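You operate a simulated robot arm through the tools that you are given. There is no shell and no other tool.

Carry out the task below with a simulated two-armed robot. There is one attempt and no reset: what you move stays moved.

TASK
Shut the probe bath down: plate off, arm up, probe in its holder.
Fine: the white probe goes in the white holder.

It is judged by the outcome, as a careful person would: the job done as asked, and still so three seconds after it is handed in. It fails if anything else is knocked over, pushed out of place, dropped, spilled or broken.

THE ROBOT
Two 7-joint arms with fingered hands on one trunk that stands fixed in place. Base frame: the origin is at the foot of the trunk, x ahead of it, y to its left, z up; the work surface is at about z = 900. Readings come in mm, rad, newtons and seconds.
The left shoulder is at [70, 171, 1377], the right one opposite. Each reaches about 1156 mm from its shoulder. Payload 5 kg a hand.
Tool frame (each hand has its own): the origin (TCP) lies between the finger pads and is the grasp point; the fingertips stand 43 mm ahead of it; z points along the fingers, y is the line along which they close. The gripper opens to 144 mm; its body begins 50 mm behind the TCP. The gripper is a hand of 5 fingers: y runs from the thumb to the fingers, the wrist lies at [-21, -124, -221] in the tool frame, and closing takes about 1.5 s.
Orientation is told as [roll, pitch, yaw] about the base's x, y, z axes, in that order, counted from this pose: with the fingers straight down and the wrist toward the robot, the tool's x, y and z point along [0, 1, 0], [1, 0, 0] and [0, 0, -1] of the base frame.

THE INTERFACE
- The arms move only by the tool jog_arm. It takes "left_deltas", "right_deltas" or both (then of equal length, played together; a hand with none holds still); each is a list of rows, each an object (a shift or turn left out is 0, a gripper value left out holds the last) with "xyz": the shift along the tool's x, y, z in mm, a list of three; "angular": the turn, a rotation vector about the tool's x, y, z in rad, a list of three. In form: [{"xyz": [x, y, z], "angular": [rx, ry, rz]}, ...]. A call has 1 to 20 rows; each row shifts and turns the commanded pose from where the row before left it, along the tool's axes as they then stand. "left_grip" and "right_grip" are, for a hand that has rows, the gripper command, from -1 (shut) to 1 (fully open), values between in proportion, set as the call begins (left out, the last holds). Each row takes 0.2 s and may step no farther than 50 mm and 0.15 rad from the row before; otherwise, or with a gripper value out of range, the whole call is refused. Where a pose cannot be reached the arm comes as near as it can. A force on the tool above 50 N (or 10 N above the force at the start of the call, whichever is more), or a blocked arm, ends the call early, and 0.2 s more pass. Each finger travels about 45 mm/s and halts on what it meets, pressing with about 32 N; the grip force reading is that of the motor and also rises with nothing between the fingers. The clock runs only during rows and for 0.2 s after the last one: add rows that do not move to give the fingers time. It gives the time, the measured TCP pose, the force on the tool (base axes), the opening and the grip force at its end, in the units of the frame above (readings bear some noise), with the torque about the TCP (base axes, N m) and any sound that the robot's microphone picked up, and new pictures: "views" is both (left out), scene, wrist or none (wrist: the cameras of the hands that moved).
- Cameras (640 x 400 px; columns grow to the right, rows downward): "scene" is now at [130.5, -40.6, 1620.9]; the picture's right is [-0.57, -0.82, 0.00], its down [-0.37, 0.26, -0.89] and it looks along [0.73, -0.51, -0.45] (base axes); focal length 266 px, centre (320, 200). "left" rides on the left gripper at [-86, -109, -168] in its tool frame; the picture's right is [-0.80, -0.28, 0.53], its down [0.54, -0.73, 0.42] and it looks along [0.27, 0.63, 0.73] (tool axes); focal length 275 px, centre (320, 200). "right" rides on the right gripper at [86, -108, -168] in its tool frame; the picture's right is [-0.80, 0.28, -0.53], its down [-0.54, -0.73, 0.42] and it looks along [-0.27, 0.63, 0.73] (tool axes); focal length 275 px, centre (320, 200). There is no depth. A picture from a camera that has moved, and an enlarged one, comes with that camera's place and axes in the base frame and with its lens. The place of the scene camera against the robot may be out by one fixed shift of up to 18 mm in any direction.
- lift_body(by): slides the trunk up (or, below 0, down) by that many mm; the arms and the scene camera ride with it, the base frame stays. It gives what a move gives, with no picture.
- finger_targets(index, middle, ring, little, thumb_bend, thumb_turn, hand): sets how far each is bent, from 0 (flat) to 100 (curled in); at 30 the hand is open as for a grip, at 70 the pads meet at the TCP. One left out holds its place. A second passes; each finger stops where it meets its share of the squeeze, and holds until it gets a number again. A gripper value or a shape takes the hand back. It gives what a move gives, with no picture; readings hold the bend of each and the force on index, middle, ring, little, thumb and palm. thumb_turn goes from beside the hand (0) to across from the fingers (100), as for a grip.
- grasp_type(shape, hand): the hand has 5 fingers and takes this shape, open, in about a second: jaw (thumb against the fingers, like two jaws); tri (thumb and two fingers); tip (a fingertip pinch); poke (one finger out to press); point (the index stretched); flat (the hand flat); cup (the hand cupped); fist (a fist). The gripper value then closes the fingers along that shape, each until it touches; the sizes above hold for jaw. It gives what a move gives, with no picture.
- head_to(pan, tilt): turns the head with the scene camera to pan (to the left, within 1.501 rad either way) and tilt (down, from -0.506 to 1.204), counted from straight ahead of the robot. It gives what a move gives, and a new picture of the scene camera.
- zoom(camera, box): a new picture of the part [left, top, right, bottom] of that camera's present view, enlarged. The clock stands still meanwhile.
- job_done(): hands the job in; it is judged then, once.

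Places have to be worked out from the pictures, the camera data and where the tool is seen. Open the grippers and draw the arms clear of the work before you hand the job in, unless the task says otherwise.

The tools are called after "Request:" as a command line: name --argument value ..., lists and objects as JSON in quotes. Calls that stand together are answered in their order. jog_arm: Moves the arms, as the interface text tells. Its arguments: {"type":"object","properties":{"left_deltas":{"type":"array","items":{"type":"object","properties":{"xyz":{"type":"array","items":{"type":"number"}},"angular":{"type":"array","items":{"type":"number"}}}}},"left_grip":{"type":"number"},"right_deltas":{"type":"array","items":{"type":"object","properties":{"xyz":{"type":"array","items":{"type":"number"}},"angular":{"type":"array","items":{"type":"number"}}}}},"right_grip":{"type":"number"},"views":{"type":"string","enum":["both","scene","wrist","none"]}},"required":[]} The other tools are called the same way: lift_body (by) moves the trunk up or down; grasp_type (shape, hand) gives the hand a shape; finger_targets (index, middle, ring, little, thumb_bend, thumb_turn, hand) moves the fingers one by one; head_to (pan, tilt) turns the head that bears the scene camera; zoom (camera, box) takes an enlarged picture of a part of a camera's view; job_done () hands the job in.

At the start:

```text
t: 0.0
left_tcp_pos: [754.7, -23.3, 1453.9]
left_tool_rot: [0.0, 0.0, 0.0]
left_wrist_force: [0.1, -0.2, 0.0]
left_ft_torque: [-0.01, 0.0, 0.02]
left_gripper_width: 143.4
left_gripper_force: 0.1
left_shape: jaw
left_bend: [30.0, 30.0, 30.0, 30.0, 30.0, 98.0]
left_finger forces: [0.0, 0.0, 0.1, 0.1, 0.1, 0.1]
right_tcp_pos: [451.0, -589.6, 1502.9]
right_tool_rot: [0.001, -0.001, 0.001]
right_wrist_force: [0.1, -0.5, 1.0]
right_ft_torque: [0.0, 0.0, -0.02]
right_gripper_width: 143.6
right_gripper_force: 0.1
right_shape: jaw
right_bend: [30.0, 30.0, 30.0, 30.0, 30.0, 98.0]
right_finger forces: [0.1, 0.0, 0.0, 0.0, 0.1, 0.0]
trunk travel left (down, up): [-475.0, 465.0]
head pan, tilt (commanded): [-0.607, 0.464]
```

scene: 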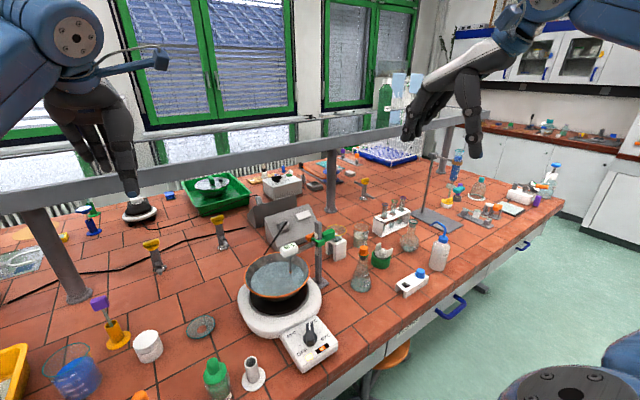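
right: 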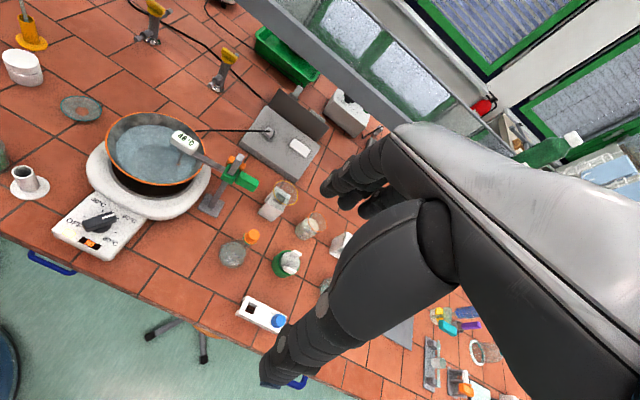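
left: 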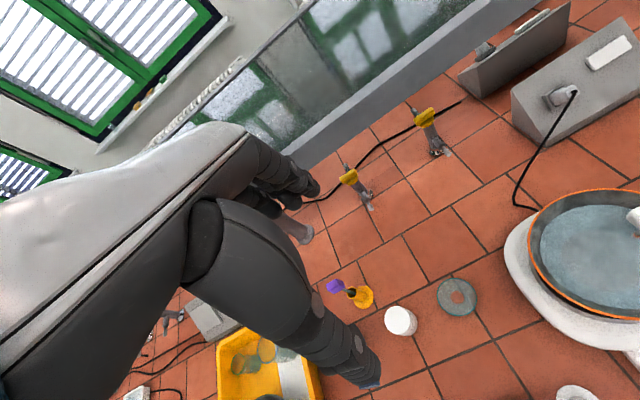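

The pictures show a hotplate with a bath, a white probe on a green-clamped arm, and a white holder near the front edge. I'll look closer at these before moving.

Request:
zoom --camera "scene" --box '[220, 210, 380, 310]'

Request:
zoom --camera "scene" --box '[190, 290, 366, 400]'

Request:
zoom --camera "right" --box '[0, 80, 320, 280]'

```text
4.00 times, centred on (300, 260) of scene
camera zoom: at [130.5, -40.6, 1620.9], right [-0.57, -0.82, 0.0], down [-0.37, 0.26, -0.89], along [0.73, -0.51, -0.45], focal length 1066 px, centre (400, -40)
```

zoom: 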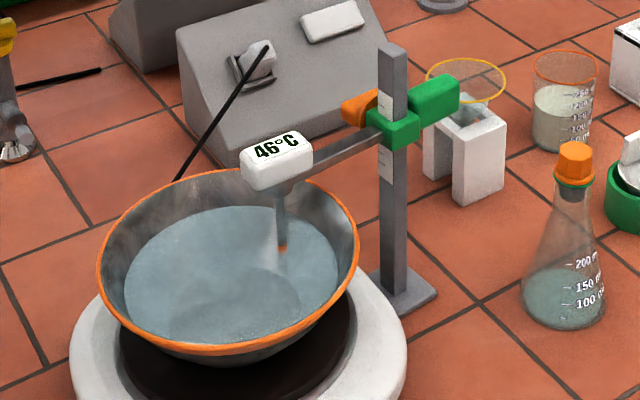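

```text
3.64 times, centred on (278, 345) of scene
camera zoom: at [130.5, -40.6, 1620.9], right [-0.57, -0.82, 0.0], down [-0.37, 0.26, -0.89], along [0.73, -0.51, -0.45], focal length 969 px, centre (473, -327)
```

zoom: 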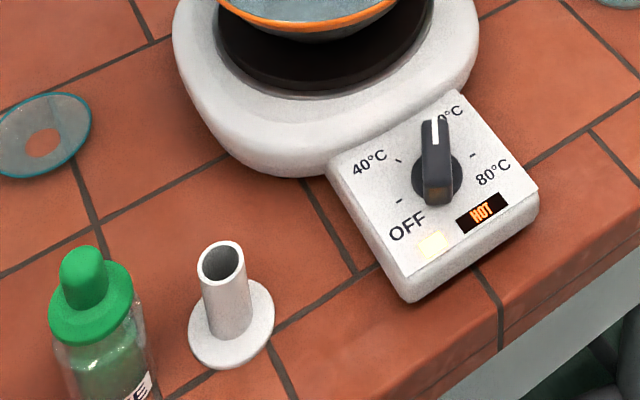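

```text
2.00 times, centred on (160, 180) of right
camera zoom: at [342.5, -504.1, 1670.2], right [0.28, -0.8, 0.53], down [-0.73, -0.54, -0.42], along [0.63, -0.27, -0.73], focal length 551 px, centre (640, 240)
```

zoom: 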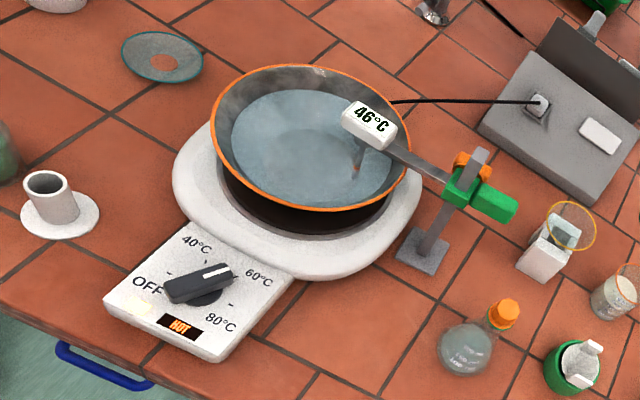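

The bath probe shows 46 °C, its head near (741,-359,1112); the post is near (753,-477), the dial near (551,-312) pointing between 40 and 60, and the white holder near (565,-143). I'll zoom more tightly to understand the carriage and the dial.

Request:
zoom --camera "scene" --box '[272, 215, 344, 260]'

Request:
zoom --camera "right" --box '[160, 115, 272, 185]'

Request:
zoom --camera "right" --box '[0, 160, 144, 250]'

Request:
zoom --camera "scene" --box '[0, 200, 240, 350]'

Request:
zoom --camera "scene" --box '[330, 100, 570, 250]'

```text
8.89 times, centred on (308, 238) of scene
camera zoom: at [130.5, -40.6, 1620.9], right [-0.57, -0.82, 0.0], down [-0.37, 0.26, -0.89], along [0.73, -0.51, -0.45], focal length 2368 px, centre (427, -133)
```

zoom: 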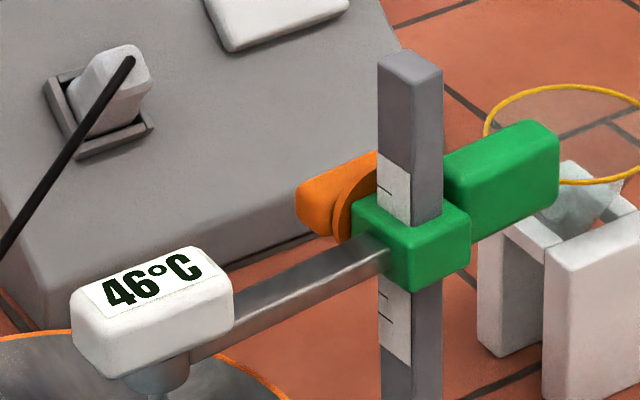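

```text
5.71 times, centred on (216, 150) of right
camera zoom: at [342.5, -504.1, 1670.2], right [0.28, -0.8, 0.53], down [-0.73, -0.54, -0.42], along [0.63, -0.27, -0.73], focal length 1573 px, centre (914, 486)
```

zoom: 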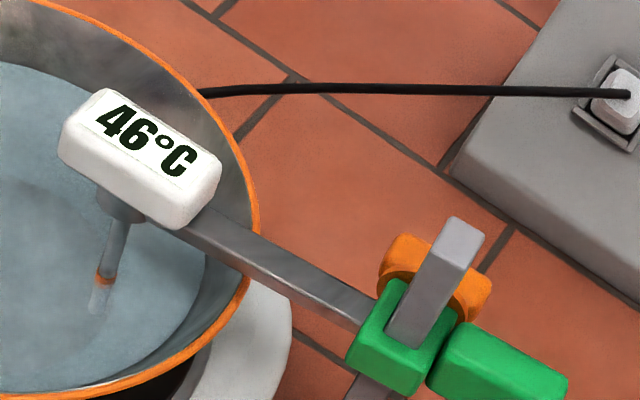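

```text
4.44 times, centred on (72, 205) of right
camera zoom: at [342.5, -504.1, 1670.2], right [0.28, -0.8, 0.53], down [-0.73, -0.54, -0.42], along [0.63, -0.27, -0.73], focal length 1224 px, centre (1422, 178)
```

zoom: 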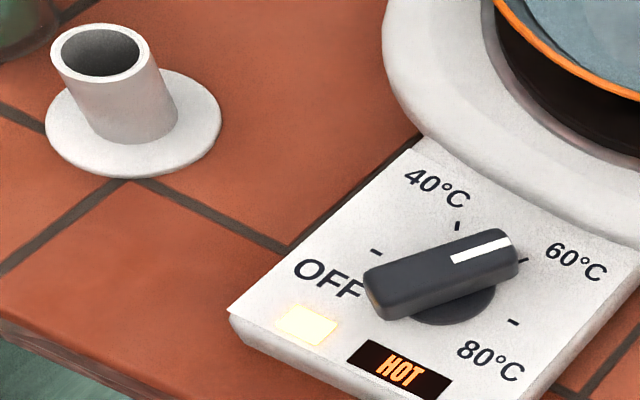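

```text
2.67 times, centred on (120, 275) of scene
camera zoom: at [130.5, -40.6, 1620.9], right [-0.57, -0.82, 0.0], down [-0.37, 0.26, -0.89], along [0.73, -0.51, -0.45], focal length 710 px, centre (853, 0)
```

zoom: 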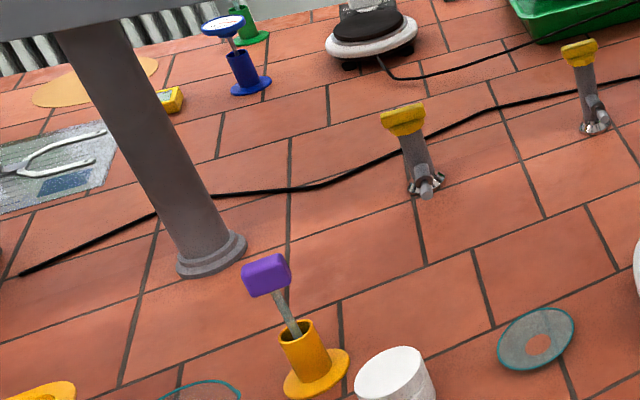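

```text
2.67 times, centred on (450, 175) of scene
camera zoom: at [130.5, -40.6, 1620.9], right [-0.57, -0.82, 0.0], down [-0.37, 0.26, -0.89], along [0.73, -0.51, -0.45], focal length 710 px, centre (-27, 267)
```

zoom: 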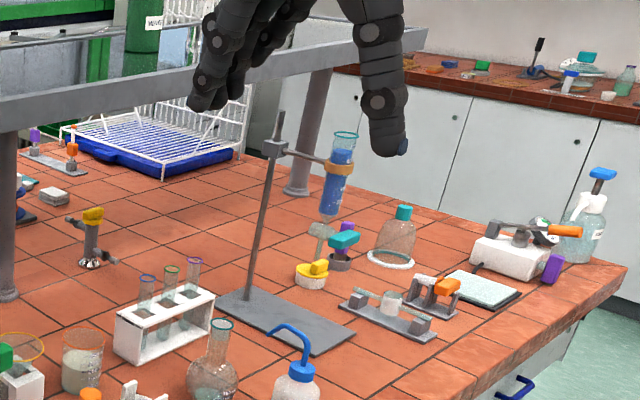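

The dial points at 60 °C (OFF is 120° anticlockwise from there, toward +y), the probe's stem sits through the arm's end, and the carriage has an orange piece behind it and a green handle to the right. I bring the right hand closer, still high above everything, to view the carriage.

Request:
jog_arm --right_deltas '[{"xyz": [18, 15, 34]}, {"xyz": [18, 15, 34]}, {"xyz": [18, 15, 34]}, {"xyz": [18, 15, 34]}, {"xyz": [18, 15, 34]}, {"xyz": [18, 15, 34]}]' --views "both"

```text
t: 1.4
left_tcp_pos: [757.6, -24.4, 1453.6]
left_tool_rot: [0.0, 0.0, -0.001]
left_wrist_force: [0.8, 0.6, 0.1]
left_ft_torque: [0.03, 0.04, -0.04]
left_gripper_width: 143.7
left_gripper_force: 0.0
left_shape: jaw
left_bend: [30.0, 30.0, 30.0, 30.0, 30.0, 98.0]
left_finger forces: [0.0, 0.0, 0.0, 0.0, 0.1, 0.1]
right_tcp_pos: [543.3, -480.7, 1298.2]
right_tool_rot: [-0.001, 0.003, -0.002]
right_wrist_force: [-0.5, -0.7, 0.0]
right_ft_torque: [0.0, 0.0, -0.03]
right_gripper_width: 143.8
right_gripper_force: 0.1
right_shape: jaw
right_bend: [30.0, 30.0, 30.0, 30.0, 30.0, 98.0]
right_finger forces: [0.1, 0.1, 0.0, 0.0, 0.1, 0.0]
trunk travel left (down, up): [-475.0, 465.0]
head pan, tilt (commanded): [-0.607, 0.464]
camera scene: at [132.9, -41.0, 1620.8], right [-0.57, -0.82, 0.0], down [-0.37, 0.26, -0.89], along [0.73, -0.51, -0.45], focal length 266 px, centre (320, 200)
camera right: at [435.5, -394.4, 1465.2], right [0.28, -0.8, 0.53], down [-0.73, -0.54, -0.42], along [0.63, -0.27, -0.73], focal length 275 px, centre (320, 200)
```

scene: 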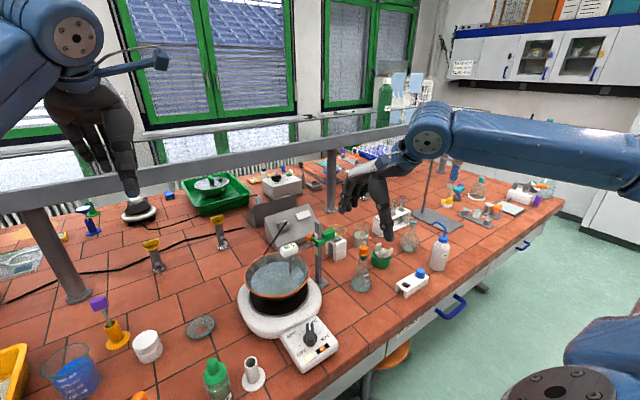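
right: 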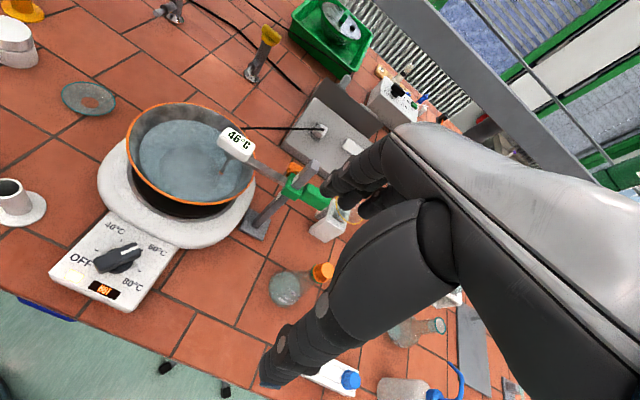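

The right camera is now nearer; I zoom into the carriage, the dial and the probe.

Request:
zoom --camera "right" --box '[200, 110, 344, 200]'

Request:
zoom --camera "right" --box '[50, 210, 194, 300]'

Request:
zoom --camera "right" --box '[240, 155, 336, 215]'

```text
4.44 times, centred on (272, 155) of right
camera zoom: at [435.5, -394.4, 1465.2], right [0.28, -0.8, 0.53], down [-0.73, -0.54, -0.42], along [0.63, -0.27, -0.73], focal length 1224 px, centre (533, 400)
```

zoom: 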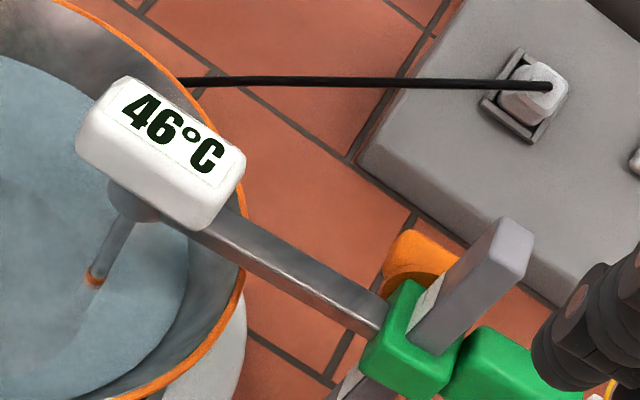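

```text
4.44 times, centred on (122, 255) of right
camera zoom: at [435.5, -394.4, 1465.2], right [0.28, -0.8, 0.53], down [-0.73, -0.54, -0.42], along [0.63, -0.27, -0.73], focal length 1224 px, centre (1200, -44)
```

zoom: 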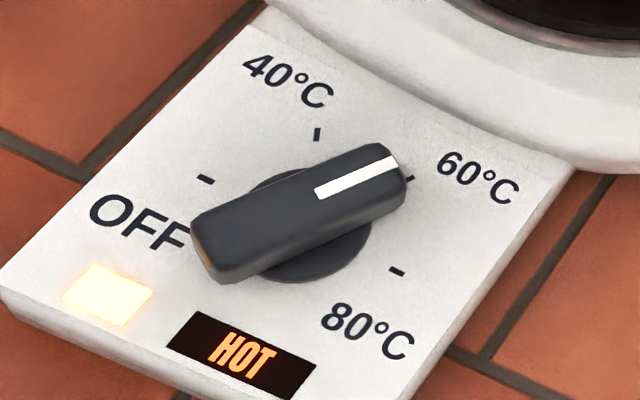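

```text
6.67 times, centred on (288, 185) of right
camera zoom: at [435.5, -394.4, 1465.2], right [0.28, -0.8, 0.53], down [-0.73, -0.54, -0.42], along [0.63, -0.27, -0.73], focal length 1835 px, centre (533, 300)
```

zoom: 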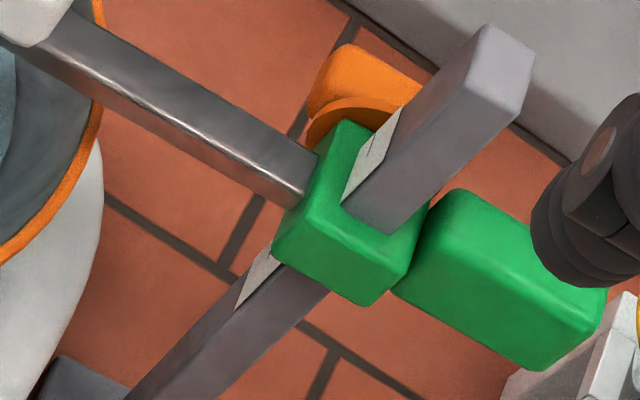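

The dial centre works out near (551,-308) with the panel around z 935, and the bar is about 60 mm long at −30°; the carriage has a green handle to the right and an orange knob on its far side. I pull the right hand back and yaw it so its camera watches the dial while the left hand works there.

Request:
jog_arm --right_deltas '[{"xyz": [-26, -14, -17]}, {"xyz": [-26, -14, -17]}, {"xyz": [-27, -15, -18]}, {"angular": [0, 0, -0.15]}, {"angular": [0, 0, -0.15]}, {"angular": [0, 0, -0.15]}, {"angular": [0, 0, -0.15]}, {"angular": [0, 0, -0.15]}, {"angular": [0, 0, -0.15]}, {"angular": [0, 0, -0.15]}]' --views "both"

```text
t: 3.6
left_tcp_pos: [756.6, -24.6, 1452.7]
left_tool_rot: [-0.001, 0.0, -0.001]
left_wrist_force: [0.5, 0.8, 0.1]
left_ft_torque: [0.04, 0.01, -0.01]
left_gripper_width: 143.6
left_gripper_force: 0.0
left_shape: jaw
left_bend: [30.0, 30.0, 30.0, 30.0, 30.0, 98.0]
left_finger forces: [0.0, 0.1, 0.0, 0.0, 0.1, 0.0]
right_tcp_pos: [499.5, -561.2, 1351.0]
right_tool_rot: [0.002, 0.0, 1.051]
right_wrist_force: [0.1, -0.1, 0.2]
right_ft_torque: [0.0, 0.03, -0.02]
right_gripper_width: 143.9
right_gripper_force: 0.0
right_shape: jaw
right_bend: [30.0, 30.0, 30.0, 30.0, 30.0, 98.0]
right_finger forces: [0.0, 0.0, 0.0, 0.1, 0.0, 0.1]
trunk travel left (down, up): [-475.0, 465.0]
head pan, tilt (commanded): [-0.607, 0.464]
camera scene: at [131.9, -41.1, 1620.8], right [-0.57, -0.82, 0.0], down [-0.37, 0.26, -0.89], along [0.73, -0.51, -0.45], focal length 266 px, centre (320, 200)
camera right: at [370.8, -613.3, 1518.1], right [0.83, -0.15, 0.53], down [0.11, -0.9, -0.42], along [0.54, 0.41, -0.73], focal length 275 px, centre (320, 200)
```

scene: 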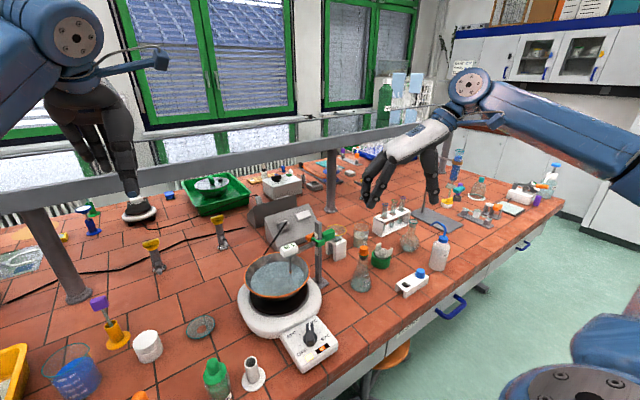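
right: 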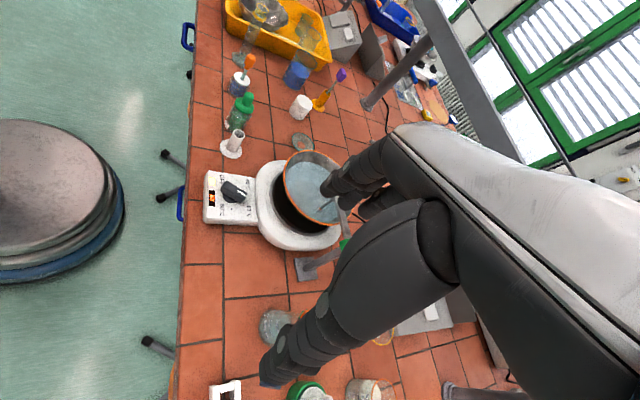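

The dial is visible from the right hand's camera as well; I zoom there to triangulate the dial and holder height.

Request:
zoom --camera "right" --box '[190, 130, 302, 200]'

Request:
zoom --camera "right" --box '[200, 150, 360, 250]'

```text
5.71 times, centred on (246, 165) of right
camera zoom: at [370.8, -613.3, 1518.1], right [0.83, -0.15, 0.53], down [0.11, -0.9, -0.42], along [0.54, 0.41, -0.73], focal length 1573 px, centre (743, 400)
```

zoom: 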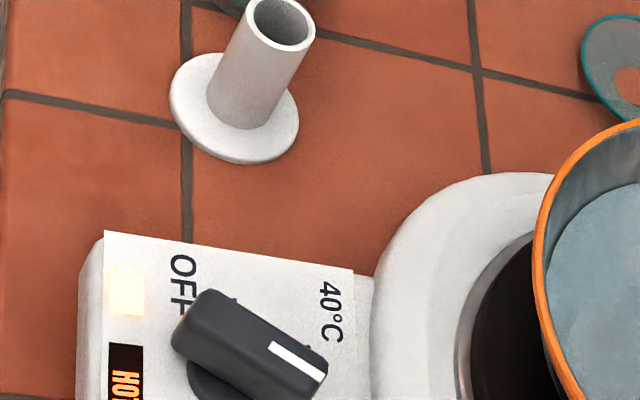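

```text
4.00 times, centred on (280, 200) of right
camera zoom: at [370.8, -613.3, 1518.1], right [0.83, -0.15, 0.53], down [0.11, -0.9, -0.42], along [0.54, 0.41, -0.73], focal length 1101 px, centre (480, 200)
```

zoom: 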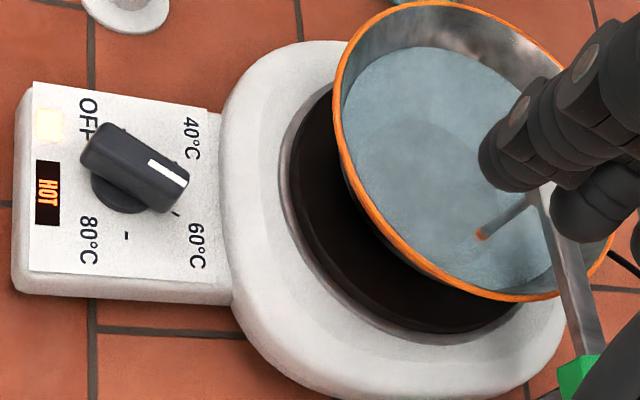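

Dial bar top is at about z 959, the holder at about (561,-145) with its mouth at z ≈ 968. Before approaching, I test the left hand's nearly-closed shape in free air to see where the fingertips go.

Request:
jog_arm --left_deltas '[{}, {}, {}, {}, {}, {}, {}, {}, {}]' --left_grip -0.75 --views "both"

```text
t: 5.6
left_tcp_pos: [754.1, -23.0, 1455.0]
left_tool_rot: [-0.002, -0.002, 0.001]
left_wrist_force: [-1.3, 0.8, 0.5]
left_ft_torque: [-0.02, 0.0, -0.03]
left_gripper_width: 18.3
left_gripper_force: 0.1
left_shape: jaw
left_bend: [72.0, 63.0, 62.0, 59.0, 74.0, 100.0]
left_finger forces: [0.0, 0.0, 0.0, 0.1, 0.0, 0.0]
right_tcp_pos: [496.9, -562.1, 1351.1]
right_tool_rot: [-0.001, -0.001, 1.048]
right_wrist_force: [-0.2, -0.2, 0.3]
right_ft_torque: [0.0, 0.04, -0.05]
right_gripper_width: 144.1
right_gripper_force: 0.0
right_shape: jaw
right_bend: [30.0, 30.0, 30.0, 30.0, 30.0, 98.0]
right_finger forces: [0.0, 0.0, 0.1, 0.1, 0.0, 0.1]
trunk travel left (down, up): [-475.0, 465.0]
head pan, tilt (commanded): [-0.607, 0.464]
camera scene: at [130.5, -40.6, 1620.9], right [-0.57, -0.82, 0.0], down [-0.37, 0.26, -0.89], along [0.73, -0.51, -0.45], focal length 266 px, centre (320, 200)
camera left: at [647.0, -109.3, 1621.4], right [-0.28, -0.8, -0.53], down [-0.73, 0.54, -0.42], along [0.63, 0.27, -0.73], focal length 275 px, centre (320, 200)
```

scene: 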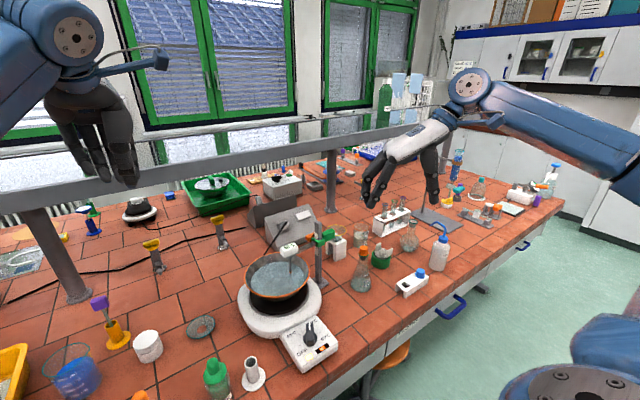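
left: 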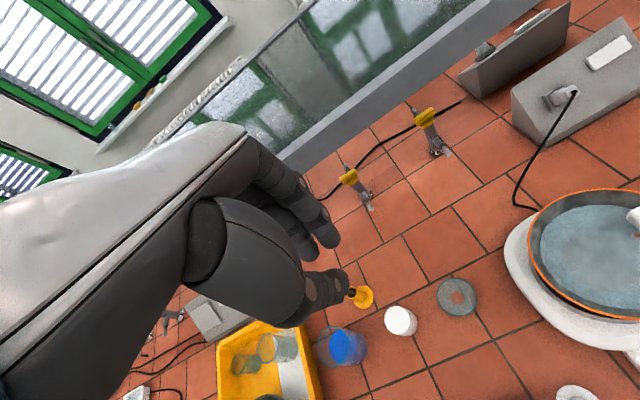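

With a near-closed jaw the tips meet about 43 mm ahead of the TCP, as told, so I can pinch the bar with the TCP near z 982. I move the left hand, reopened, to a safe hover above the dial.

Request:
jog_arm --left_deltas '[{"xyz": [-28.5, -20.4, 15]}, {"xyz": [-28.5, -20.4, 15]}, {"xyz": [-28.5, -20.4, 15]}, {"xyz": [-28.5, -20.4, 15]}, {"xyz": [-28.5, -20.4, 15]}, {"xyz": [-28.5, -20.4, 15]}, {"xyz": [-28.5, -20.4, 15]}, {"xyz": [-28.5, -20.4, 15]}, {"xyz": [-28.5, -20.4, 15]}, {"xyz": [-28.5, -20.4, 15]}]' --left_grip 0.0 --views "both"

```text
t: 7.8
left_tcp_pos: [550.3, -311.6, 1302.8]
left_tool_rot: [0.001, -0.001, 0.0]
left_wrist_force: [-0.7, -0.7, 0.3]
left_ft_torque: [0.06, -0.01, 0.02]
left_gripper_width: 71.6
left_gripper_force: 0.0
left_shape: jaw
left_bend: [74.0, 45.0, 42.0, 40.0, 70.0, 100.0]
left_finger forces: [0.0, 0.0, 0.0, 0.0, 0.0, 0.1]
right_tcp_pos: [496.7, -563.2, 1351.1]
right_tool_rot: [0.001, -0.002, 1.049]
right_wrist_force: [-0.3, 0.4, -0.1]
right_ft_torque: [0.03, -0.03, -0.02]
right_gripper_width: 143.6
right_gripper_force: 0.0
right_shape: jaw
right_bend: [30.0, 30.0, 30.0, 30.0, 30.0, 98.0]
right_finger forces: [0.0, 0.0, 0.0, 0.0, 0.0, 0.0]
trunk travel left (down, up): [-475.0, 465.0]
head pan, tilt (commanded): [-0.607, 0.464]
camera scene: at [129.6, -43.2, 1620.9], right [-0.57, -0.82, 0.0], down [-0.37, 0.26, -0.89], along [0.73, -0.51, -0.45], focal length 266 px, centre (320, 200)
camera left: at [441.9, -396.8, 1470.0], right [-0.28, -0.8, -0.54], down [-0.73, 0.54, -0.42], along [0.63, 0.27, -0.73], focal length 275 px, centre (320, 200)
```

scene: 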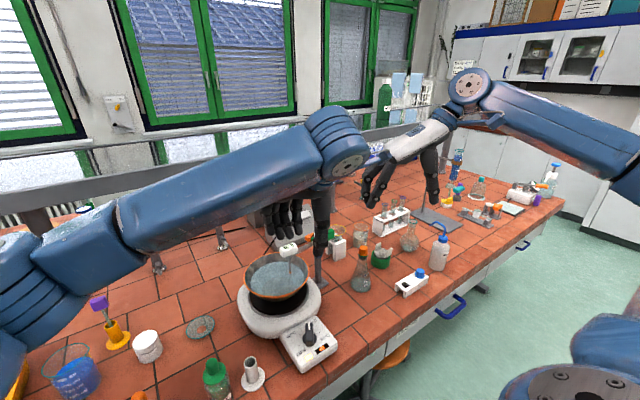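
left: 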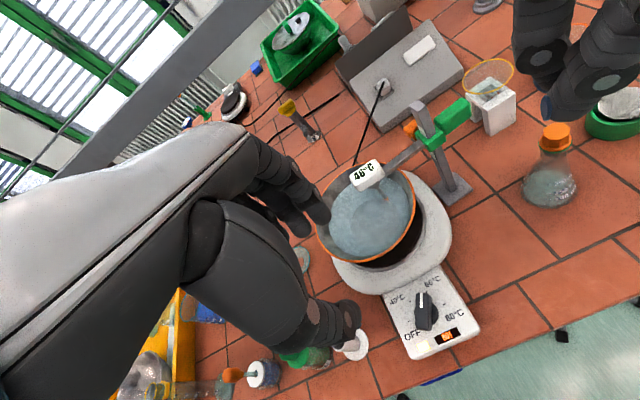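

The hand hovers above the dial. The bend readings look uneven, so I zoom on the left hand's camera to check the fingers.

Request:
zoom --camera "left" --box '[180, 130, 500, 380]'

Request:
zoom --camera "right" --box '[150, 50, 470, 250]'

```text
1.60 times, centred on (340, 255) of left
camera zoom: at [441.9, -396.8, 1470.0], right [-0.28, -0.8, -0.54], down [-0.73, 0.54, -0.42], along [0.63, 0.27, -0.73], focal length 440 px, centre (288, 112)
```

zoom: 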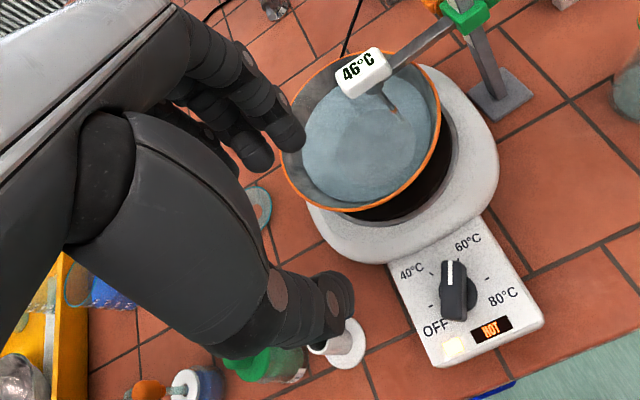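

```text
2.00 times, centred on (310, 150) of right
camera zoom: at [368.8, -614.8, 1517.8], right [0.83, -0.15, 0.53], down [0.11, -0.9, -0.42], along [0.54, 0.41, -0.73], focal length 551 px, centre (340, 300)
```

zoom: 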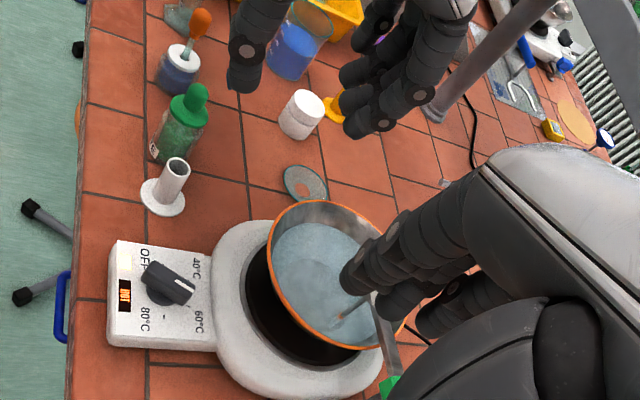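

Fingers are evenly placed and the dial sits where I reckoned. I rotate the left hand in yaw toward −120° at this height to see whether that orientation is reachable.

Request:
jog_arm --left_deltas '[{"angular": [0, 0, 0.15]}, {"angular": [0, 0, 0.15]}, {"angular": [0, 0, 0.15]}, {"angular": [0, 0, 0.15]}, {"angular": [0, 0, 0.15]}, {"angular": [0, 0, 0.15]}, {"angular": [0, 0, 0.15]}, {"angular": [0, 0, 0.15]}, {"angular": [0, 0, 0.15]}, {"angular": [0, 0, 0.15]}]' --views "both"

```text
t: 10.0
left_tcp_pos: [551.0, -308.6, 1302.1]
left_tool_rot: [0.001, 0.0, -1.503]
left_wrist_force: [0.2, 0.0, 0.5]
left_ft_torque: [0.02, 0.01, 0.0]
left_gripper_width: 71.7
left_gripper_force: 0.1
left_shape: jaw
left_bend: [74.0, 45.0, 42.0, 40.0, 70.0, 100.0]
left_finger forces: [0.1, 0.0, 0.0, 0.1, 0.0, 0.0]
right_tcp_pos: [497.8, -561.8, 1351.8]
right_tool_rot: [-0.001, 0.0, 1.049]
right_wrist_force: [0.7, 0.0, -0.7]
right_ft_torque: [0.0, 0.03, -0.01]
right_gripper_width: 143.8
right_gripper_force: 0.0
right_shape: jaw
right_bend: [30.0, 30.0, 30.0, 30.0, 30.0, 98.0]
right_finger forces: [0.1, 0.1, 0.1, 0.0, 0.0, 0.1]
trunk travel left (down, up): [-475.0, 465.0]
head pan, tilt (commanded): [-0.607, 0.464]
camera scene: at [130.9, -40.9, 1620.9], right [-0.57, -0.82, 0.0], down [-0.37, 0.26, -0.89], along [0.73, -0.51, -0.45], focal length 266 px, centre (320, 200)
camera left: at [458.5, -206.0, 1470.3], right [-0.81, 0.23, -0.53], down [0.49, 0.76, -0.42], along [0.31, -0.61, -0.73], focal length 275 px, centre (320, 200)
```

scene: 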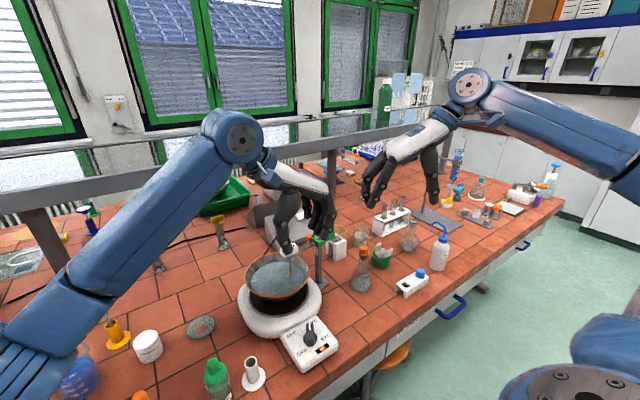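
left: 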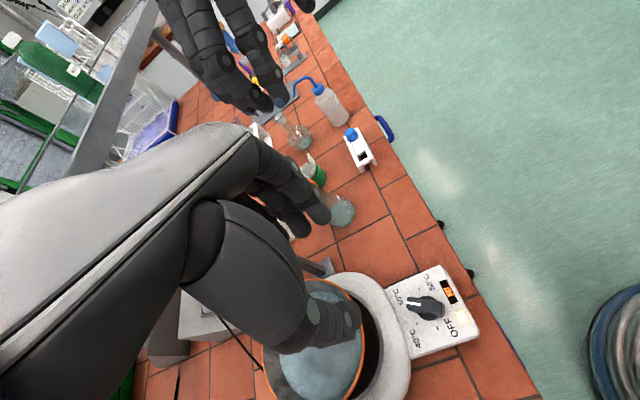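

Yaw −86° is fine; I continue to −120°.

Request:
jog_arm --left_deltas '[{"angular": [0, 0, 0.15]}, {"angular": [0, 0, 0.15]}, {"angular": [0, 0, 0.15]}, {"angular": [0, 0, 0.15]}]' --views "both"

```text
t: 11.0
left_tcp_pos: [551.6, -309.4, 1303.7]
left_tool_rot: [0.0, 0.001, -2.102]
left_wrist_force: [-0.3, 0.6, -0.5]
left_ft_torque: [0.01, -0.02, 0.03]
left_gripper_width: 71.6
left_gripper_force: 0.0
left_shape: jaw
left_bend: [74.0, 45.0, 42.0, 40.0, 70.0, 100.0]
left_finger forces: [0.1, 0.0, 0.0, 0.0, 0.1, 0.0]
right_tcp_pos: [498.8, -560.7, 1351.1]
right_tool_rot: [0.002, 0.0, 1.051]
right_wrist_force: [-0.3, -0.6, 0.0]
right_ft_torque: [0.01, 0.0, 0.05]
right_gripper_width: 143.8
right_gripper_force: 0.1
right_shape: jaw
right_bend: [30.0, 30.0, 30.0, 30.0, 30.0, 98.0]
right_finger forces: [0.1, 0.0, 0.0, 0.1, 0.0, 0.1]
trunk travel left (down, up): [-475.0, 465.0]
head pan, tilt (commanded): [-0.607, 0.464]
camera scene: at [130.7, -41.6, 1620.8], right [-0.57, -0.82, 0.0], down [-0.37, 0.26, -0.89], along [0.73, -0.51, -0.45], focal length 266 px, centre (320, 200)
camera left: at [532.3, -171.4, 1470.7], right [-0.54, 0.65, -0.53], down [0.83, 0.35, -0.42], along [-0.09, -0.68, -0.73], focal length 275 px, centre (320, 200)
```

scene: 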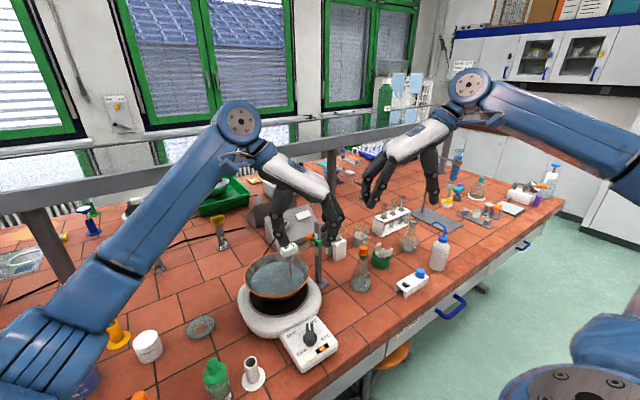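
left: 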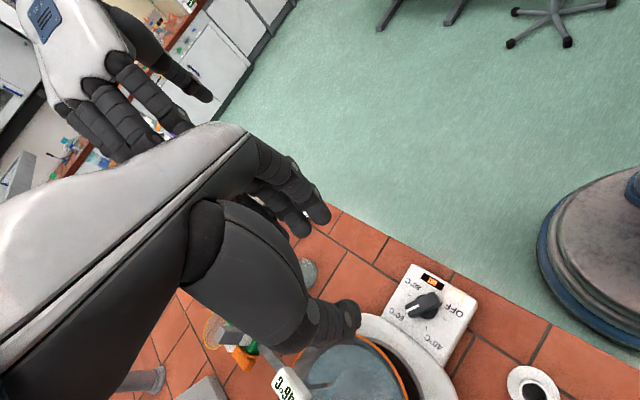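

The −120° yaw is reachable and the dial projects right under the TCP. I lower 200 mm with the jaw half-open and check alignment again.

Request:
jog_arm --left_deltas '[{"xyz": [0, 0, 40]}, {"xyz": [0, 0, 40]}, {"xyz": [0, 0, 40]}, {"xyz": [0, 0, 40]}, {"xyz": [0, 0, 40]}]' --views "both"

Request:
zoom --camera "right" --box '[150, 50, 470, 250]'

Request:
zoom --camera "left" --box '[260, 170, 500, 320]'

```text
t: 12.2
left_tcp_pos: [551.7, -309.8, 1103.5]
left_tool_rot: [0.001, 0.0, -2.101]
left_wrist_force: [0.5, -0.6, 1.2]
left_ft_torque: [0.0, -0.03, 0.03]
left_gripper_width: 71.5
left_gripper_force: 0.1
left_shape: jaw
left_bend: [74.0, 45.0, 42.0, 40.0, 70.0, 100.0]
left_finger forces: [0.0, 0.0, 0.0, 0.0, 0.0, 0.0]
right_tcp_pos: [497.5, -560.9, 1351.7]
right_tool_rot: [0.002, -0.002, 1.048]
right_wrist_force: [1.8, 0.1, -0.2]
right_ft_torque: [-0.02, 0.05, 0.02]
right_gripper_width: 143.7
right_gripper_force: 0.0
right_shape: jaw
right_bend: [30.0, 30.0, 30.0, 30.0, 30.0, 98.0]
right_finger forces: [0.0, 0.1, 0.0, 0.0, 0.0, 0.0]
trunk travel left (down, up): [-475.0, 465.0]
head pan, tilt (commanded): [-0.607, 0.464]
camera scene: at [131.3, -41.1, 1620.9], right [-0.57, -0.82, 0.0], down [-0.37, 0.26, -0.89], along [0.73, -0.51, -0.45], focal length 266 px, centre (320, 200)
camera left: at [532.5, -171.6, 1271.1], right [-0.54, 0.65, -0.53], down [0.83, 0.35, -0.42], along [-0.08, -0.68, -0.73], focal length 275 px, centre (320, 200)
```

scene: 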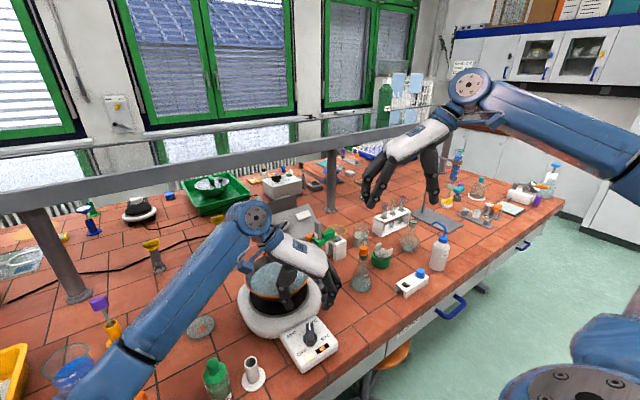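
left: 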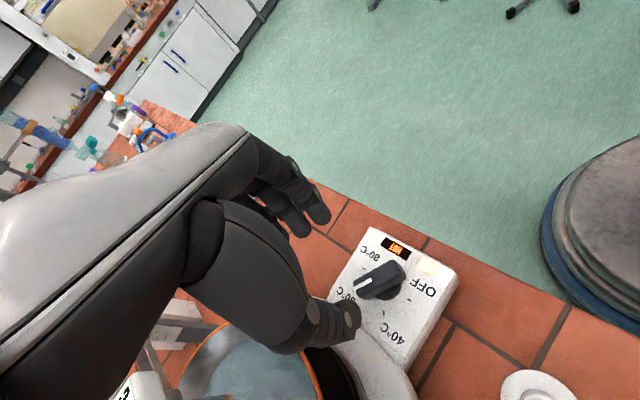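

```text
2.00 times, centred on (310, 150) of right
camera zoom: at [370.2, -612.9, 1518.4], right [0.83, -0.15, 0.53], down [0.11, -0.9, -0.42], along [0.54, 0.41, -0.73], focal length 551 px, centre (340, 300)
```

zoom: 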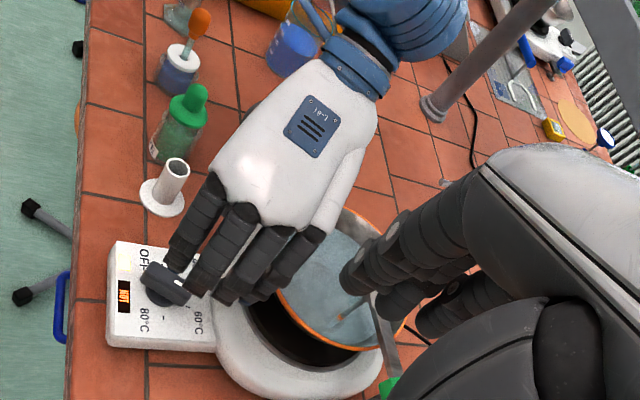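

```text
2.67 times, centred on (380, 245) of left
camera zoom: at [532.5, -171.6, 1271.1], right [-0.54, 0.65, -0.53], down [0.83, 0.35, -0.42], along [-0.08, -0.68, -0.73], focal length 734 px, centre (160, 80)
```

zoom: 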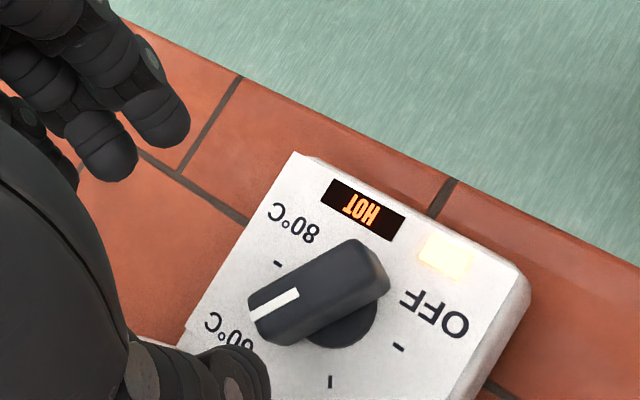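

The left camera shows the bar aligned with the tool x axis and centred within ~2 mm. I shift 8 mm along −x so thumb and middle finger straddle the pivot, and go down to TCP z ≈ 990.

Request:
jog_arm --left_deltas '[{"xyz": [-8, 0, 35]}, {"xyz": [0, 0, 35]}, {"xyz": [0, 0, 25]}, {"xyz": [0, 0, 18]}, {}]' --views "both"

Request:
zoom --camera "right" --box '[180, 120, 340, 220]'

Request:
zoom --camera "left" --box '[260, 170, 500, 320]'

```text
t: 13.4
left_tcp_pos: [544.3, -303.9, 990.5]
left_tool_rot: [0.001, -0.001, -2.1]
left_wrist_force: [-0.4, 0.6, 0.9]
left_ft_torque: [0.02, 0.0, 0.0]
left_gripper_width: 71.6
left_gripper_force: 0.0
left_shape: jaw
left_bend: [74.0, 45.0, 42.0, 40.0, 70.0, 100.0]
left_finger forces: [0.0, 0.0, 0.0, 0.0, 0.1, 0.0]
right_tcp_pos: [496.7, -562.0, 1351.7]
right_tool_rot: [0.0, 0.0, 1.049]
right_wrist_force: [0.3, 0.1, 0.0]
right_ft_torque: [0.0, -0.02, 0.02]
right_gripper_width: 144.0
right_gripper_force: 0.1
right_shape: jaw
right_bend: [30.0, 30.0, 30.0, 30.0, 30.0, 98.0]
right_finger forces: [0.0, 0.1, 0.0, 0.0, 0.0, 0.0]
trunk travel left (down, up): [-475.0, 465.0]
head pan, tilt (commanded): [-0.607, 0.464]
camera scene: at [130.5, -40.8, 1620.9], right [-0.57, -0.82, 0.0], down [-0.37, 0.26, -0.89], along [0.73, -0.51, -0.45], focal length 266 px, centre (320, 200)
camera left: at [524.7, -166.5, 1158.4], right [-0.54, 0.65, -0.53], down [0.83, 0.35, -0.42], along [-0.08, -0.68, -0.73], focal length 275 px, centre (320, 200)
```

scene: 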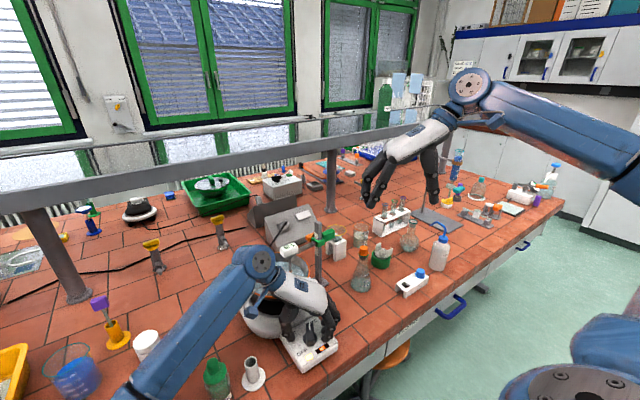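
left: 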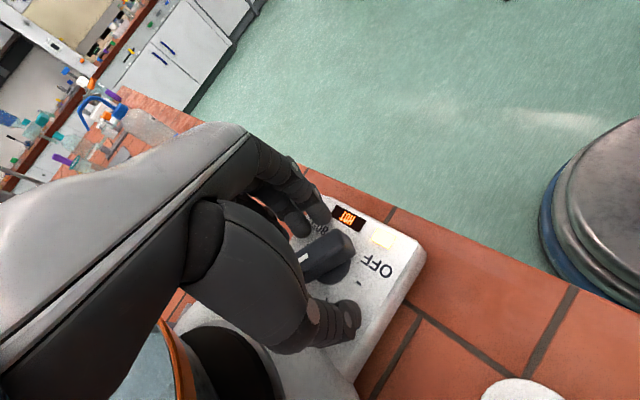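

```text
4.00 times, centred on (260, 170) of right
camera zoom: at [369.5, -612.6, 1518.6], right [0.83, -0.15, 0.53], down [0.11, -0.9, -0.42], along [0.54, 0.41, -0.73], focal length 1101 px, centre (560, 320)
```

zoom: 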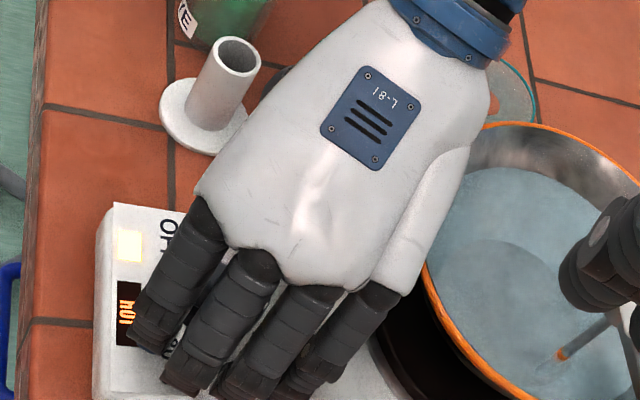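

```text
2.67 times, centred on (380, 245) of left
camera zoom: at [524.7, -166.5, 1158.4], right [-0.54, 0.65, -0.53], down [0.83, 0.35, -0.42], along [-0.08, -0.68, -0.73], focal length 734 px, centre (160, 80)
```

zoom: 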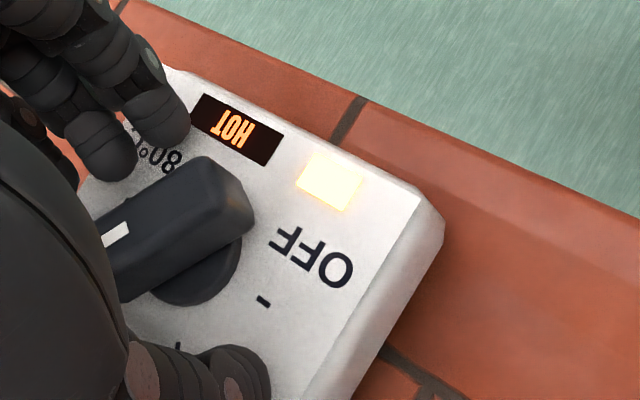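

The pinch straddles the bar, but in the sweep the ring and little fingers would come near the hotplate body, so I want them folded away. I rise 120 mm and try the "tri" shape (thumb and two fingers).

Request:
jog_arm --left_deltas '[{"xyz": [0, 0, -40]}, {"xyz": [0, 0, -40]}, {"xyz": [0, 0, -40]}]' --views "none"

Request:
grasp_type --shape "tri" --hand "left"

Request:
jog_arm --left_deltas '[{}, {}, {}]' --left_grip 0.0 --views "both"

Request:
zoom --camera "right" --box '[180, 100, 340, 200]'

Request:
zoom --camera "left" --box '[180, 130, 500, 330]'

```text
t: 14.2
left_tcp_pos: [543.7, -305.1, 1111.4]
left_tool_rot: [-0.002, 0.001, -2.099]
left_wrist_force: [-0.3, -0.6, 0.3]
left_ft_torque: [-0.01, 0.01, 0.01]
left_gripper_width: 71.6
left_gripper_force: 0.0
left_shape: jaw
left_bend: [74.0, 45.0, 42.0, 40.0, 70.0, 100.0]
left_finger forces: [0.1, 0.0, 0.0, 0.1, 0.0, 0.0]
right_tcp_pos: [497.7, -560.1, 1351.1]
right_tool_rot: [0.0, 0.001, 1.048]
right_wrist_force: [1.0, -0.1, 0.2]
right_ft_torque: [0.0, -0.02, 0.01]
right_gripper_width: 143.8
right_gripper_force: 0.0
right_shape: jaw
right_bend: [30.0, 30.0, 30.0, 30.0, 30.0, 98.0]
right_finger forces: [0.0, 0.0, 0.1, 0.0, 0.0, 0.0]
trunk travel left (down, up): [-475.0, 465.0]
head pan, tilt (commanded): [-0.607, 0.464]
```

```text
t: 15.1
left_tcp_pos: [545.7, -303.9, 1110.8]
left_tool_rot: [0.0, 0.0, -2.102]
left_wrist_force: [0.0, -0.1, -0.2]
left_ft_torque: [0.01, -0.01, -0.01]
left_gripper_width: 143.6
left_gripper_force: 0.1
left_shape: tri
left_bend: [30.0, 30.0, 99.0, 99.0, 30.0, 98.0]
left_finger forces: [0.0, 0.1, 0.0, 0.1, 0.0, 0.0]
right_tcp_pos: [498.2, -562.4, 1351.3]
right_tool_rot: [0.001, -0.001, 1.049]
right_wrist_force: [-0.1, 0.2, 0.1]
right_ft_torque: [-0.01, -0.01, -0.02]
right_gripper_width: 143.7
right_gripper_force: 0.0
right_shape: jaw
right_bend: [30.0, 30.0, 30.0, 30.0, 30.0, 98.0]
right_finger forces: [0.0, 0.0, 0.0, 0.0, 0.0, 0.1]
trunk travel left (down, up): [-475.0, 465.0]
head pan, tilt (commanded): [-0.607, 0.464]
```

```text
t: 15.9
left_tcp_pos: [545.0, -304.1, 1111.7]
left_tool_rot: [0.0, -0.001, -2.098]
left_wrist_force: [0.1, -0.5, 0.1]
left_ft_torque: [-0.01, -0.01, -0.02]
left_gripper_width: 73.9
left_gripper_force: 0.1
left_shape: tri
left_bend: [74.0, 44.0, 99.0, 99.0, 69.0, 100.0]
left_finger forces: [0.0, 0.0, 0.1, 0.1, 0.0, 0.1]
right_tcp_pos: [496.8, -560.4, 1351.2]
right_tool_rot: [0.0, 0.0, 1.05]
right_wrist_force: [0.5, 1.1, 0.7]
right_ft_torque: [0.04, 0.0, 0.02]
right_gripper_width: 144.0
right_gripper_force: 0.1
right_shape: jaw
right_bend: [30.0, 30.0, 30.0, 30.0, 30.0, 98.0]
right_finger forces: [0.0, 0.0, 0.0, 0.0, 0.1, 0.0]
trunk travel left (down, up): [-475.0, 465.0]
head pan, tilt (commanded): [-0.607, 0.464]
camera scene: at [130.5, -40.8, 1620.9], right [-0.57, -0.82, 0.0], down [-0.37, 0.26, -0.89], along [0.73, -0.51, -0.45], focal length 266 px, centre (320, 200)
camera left: at [526.1, -166.8, 1279.5], right [-0.54, 0.65, -0.53], down [0.83, 0.35, -0.42], along [-0.08, -0.68, -0.73], focal length 275 px, centre (320, 200)
```

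scene: 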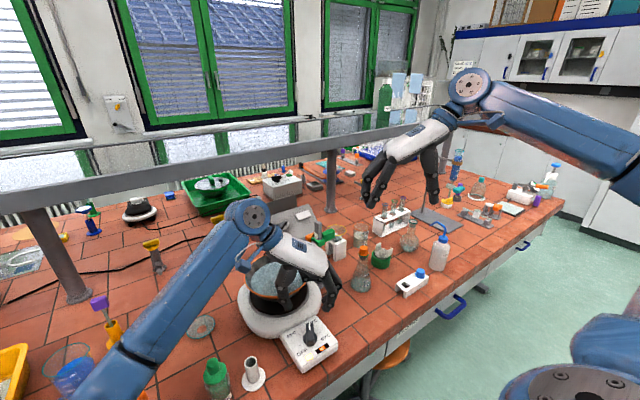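
left: 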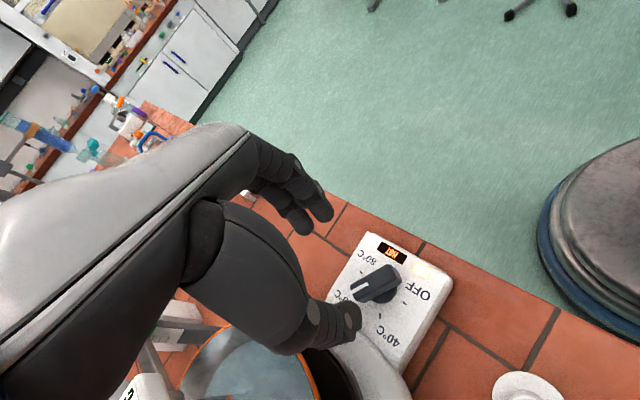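

```text
4.00 times, centred on (260, 150) of right
camera zoom: at [369.5, -612.6, 1518.6], right [0.83, -0.15, 0.53], down [0.11, -0.9, -0.42], along [0.54, 0.41, -0.73], focal length 1101 px, centre (560, 400)
```

zoom: 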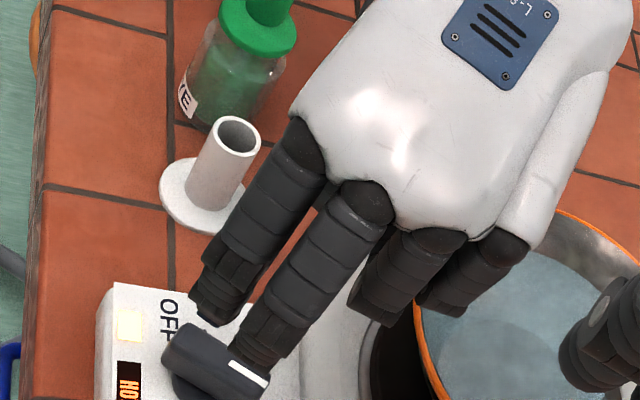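

```text
2.00 times, centred on (340, 230) of left
camera zoom: at [526.1, -166.8, 1279.5], right [-0.54, 0.65, -0.53], down [0.83, 0.35, -0.42], along [-0.08, -0.68, -0.73], focal length 551 px, centre (280, 140)
```

zoom: 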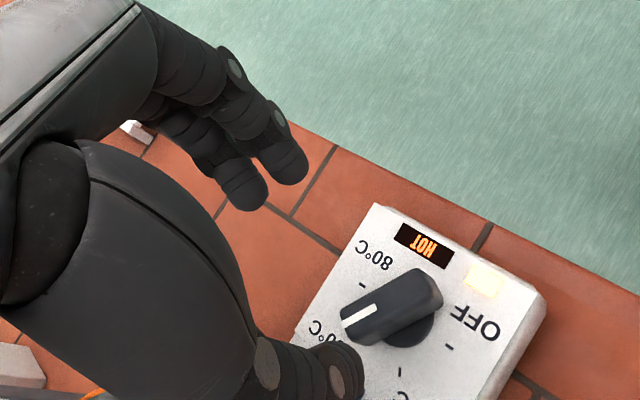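

Tri folds ring and little fingers away nicely, with the thumb opposite the gap between index and middle. I zoom tightly on the dial to check the centring before going down.

Request:
zoom --camera "left" --box '[320, 220, 464, 310]'

```text
4.44 times, centred on (392, 265) of left
camera zoom: at [526.1, -166.8, 1279.5], right [-0.54, 0.65, -0.53], down [0.83, 0.35, -0.42], along [-0.08, -0.68, -0.73], focal length 1224 px, centre (0, -89)
```

zoom: 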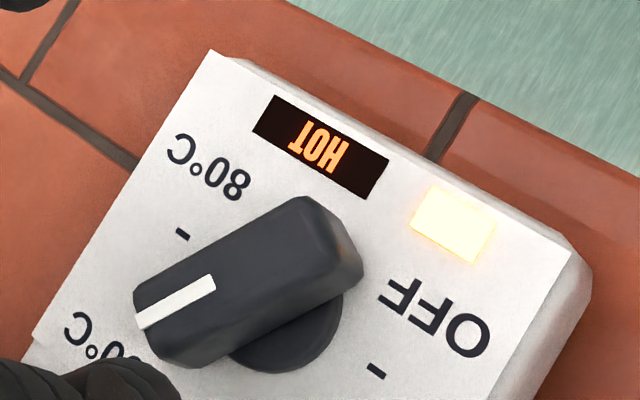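

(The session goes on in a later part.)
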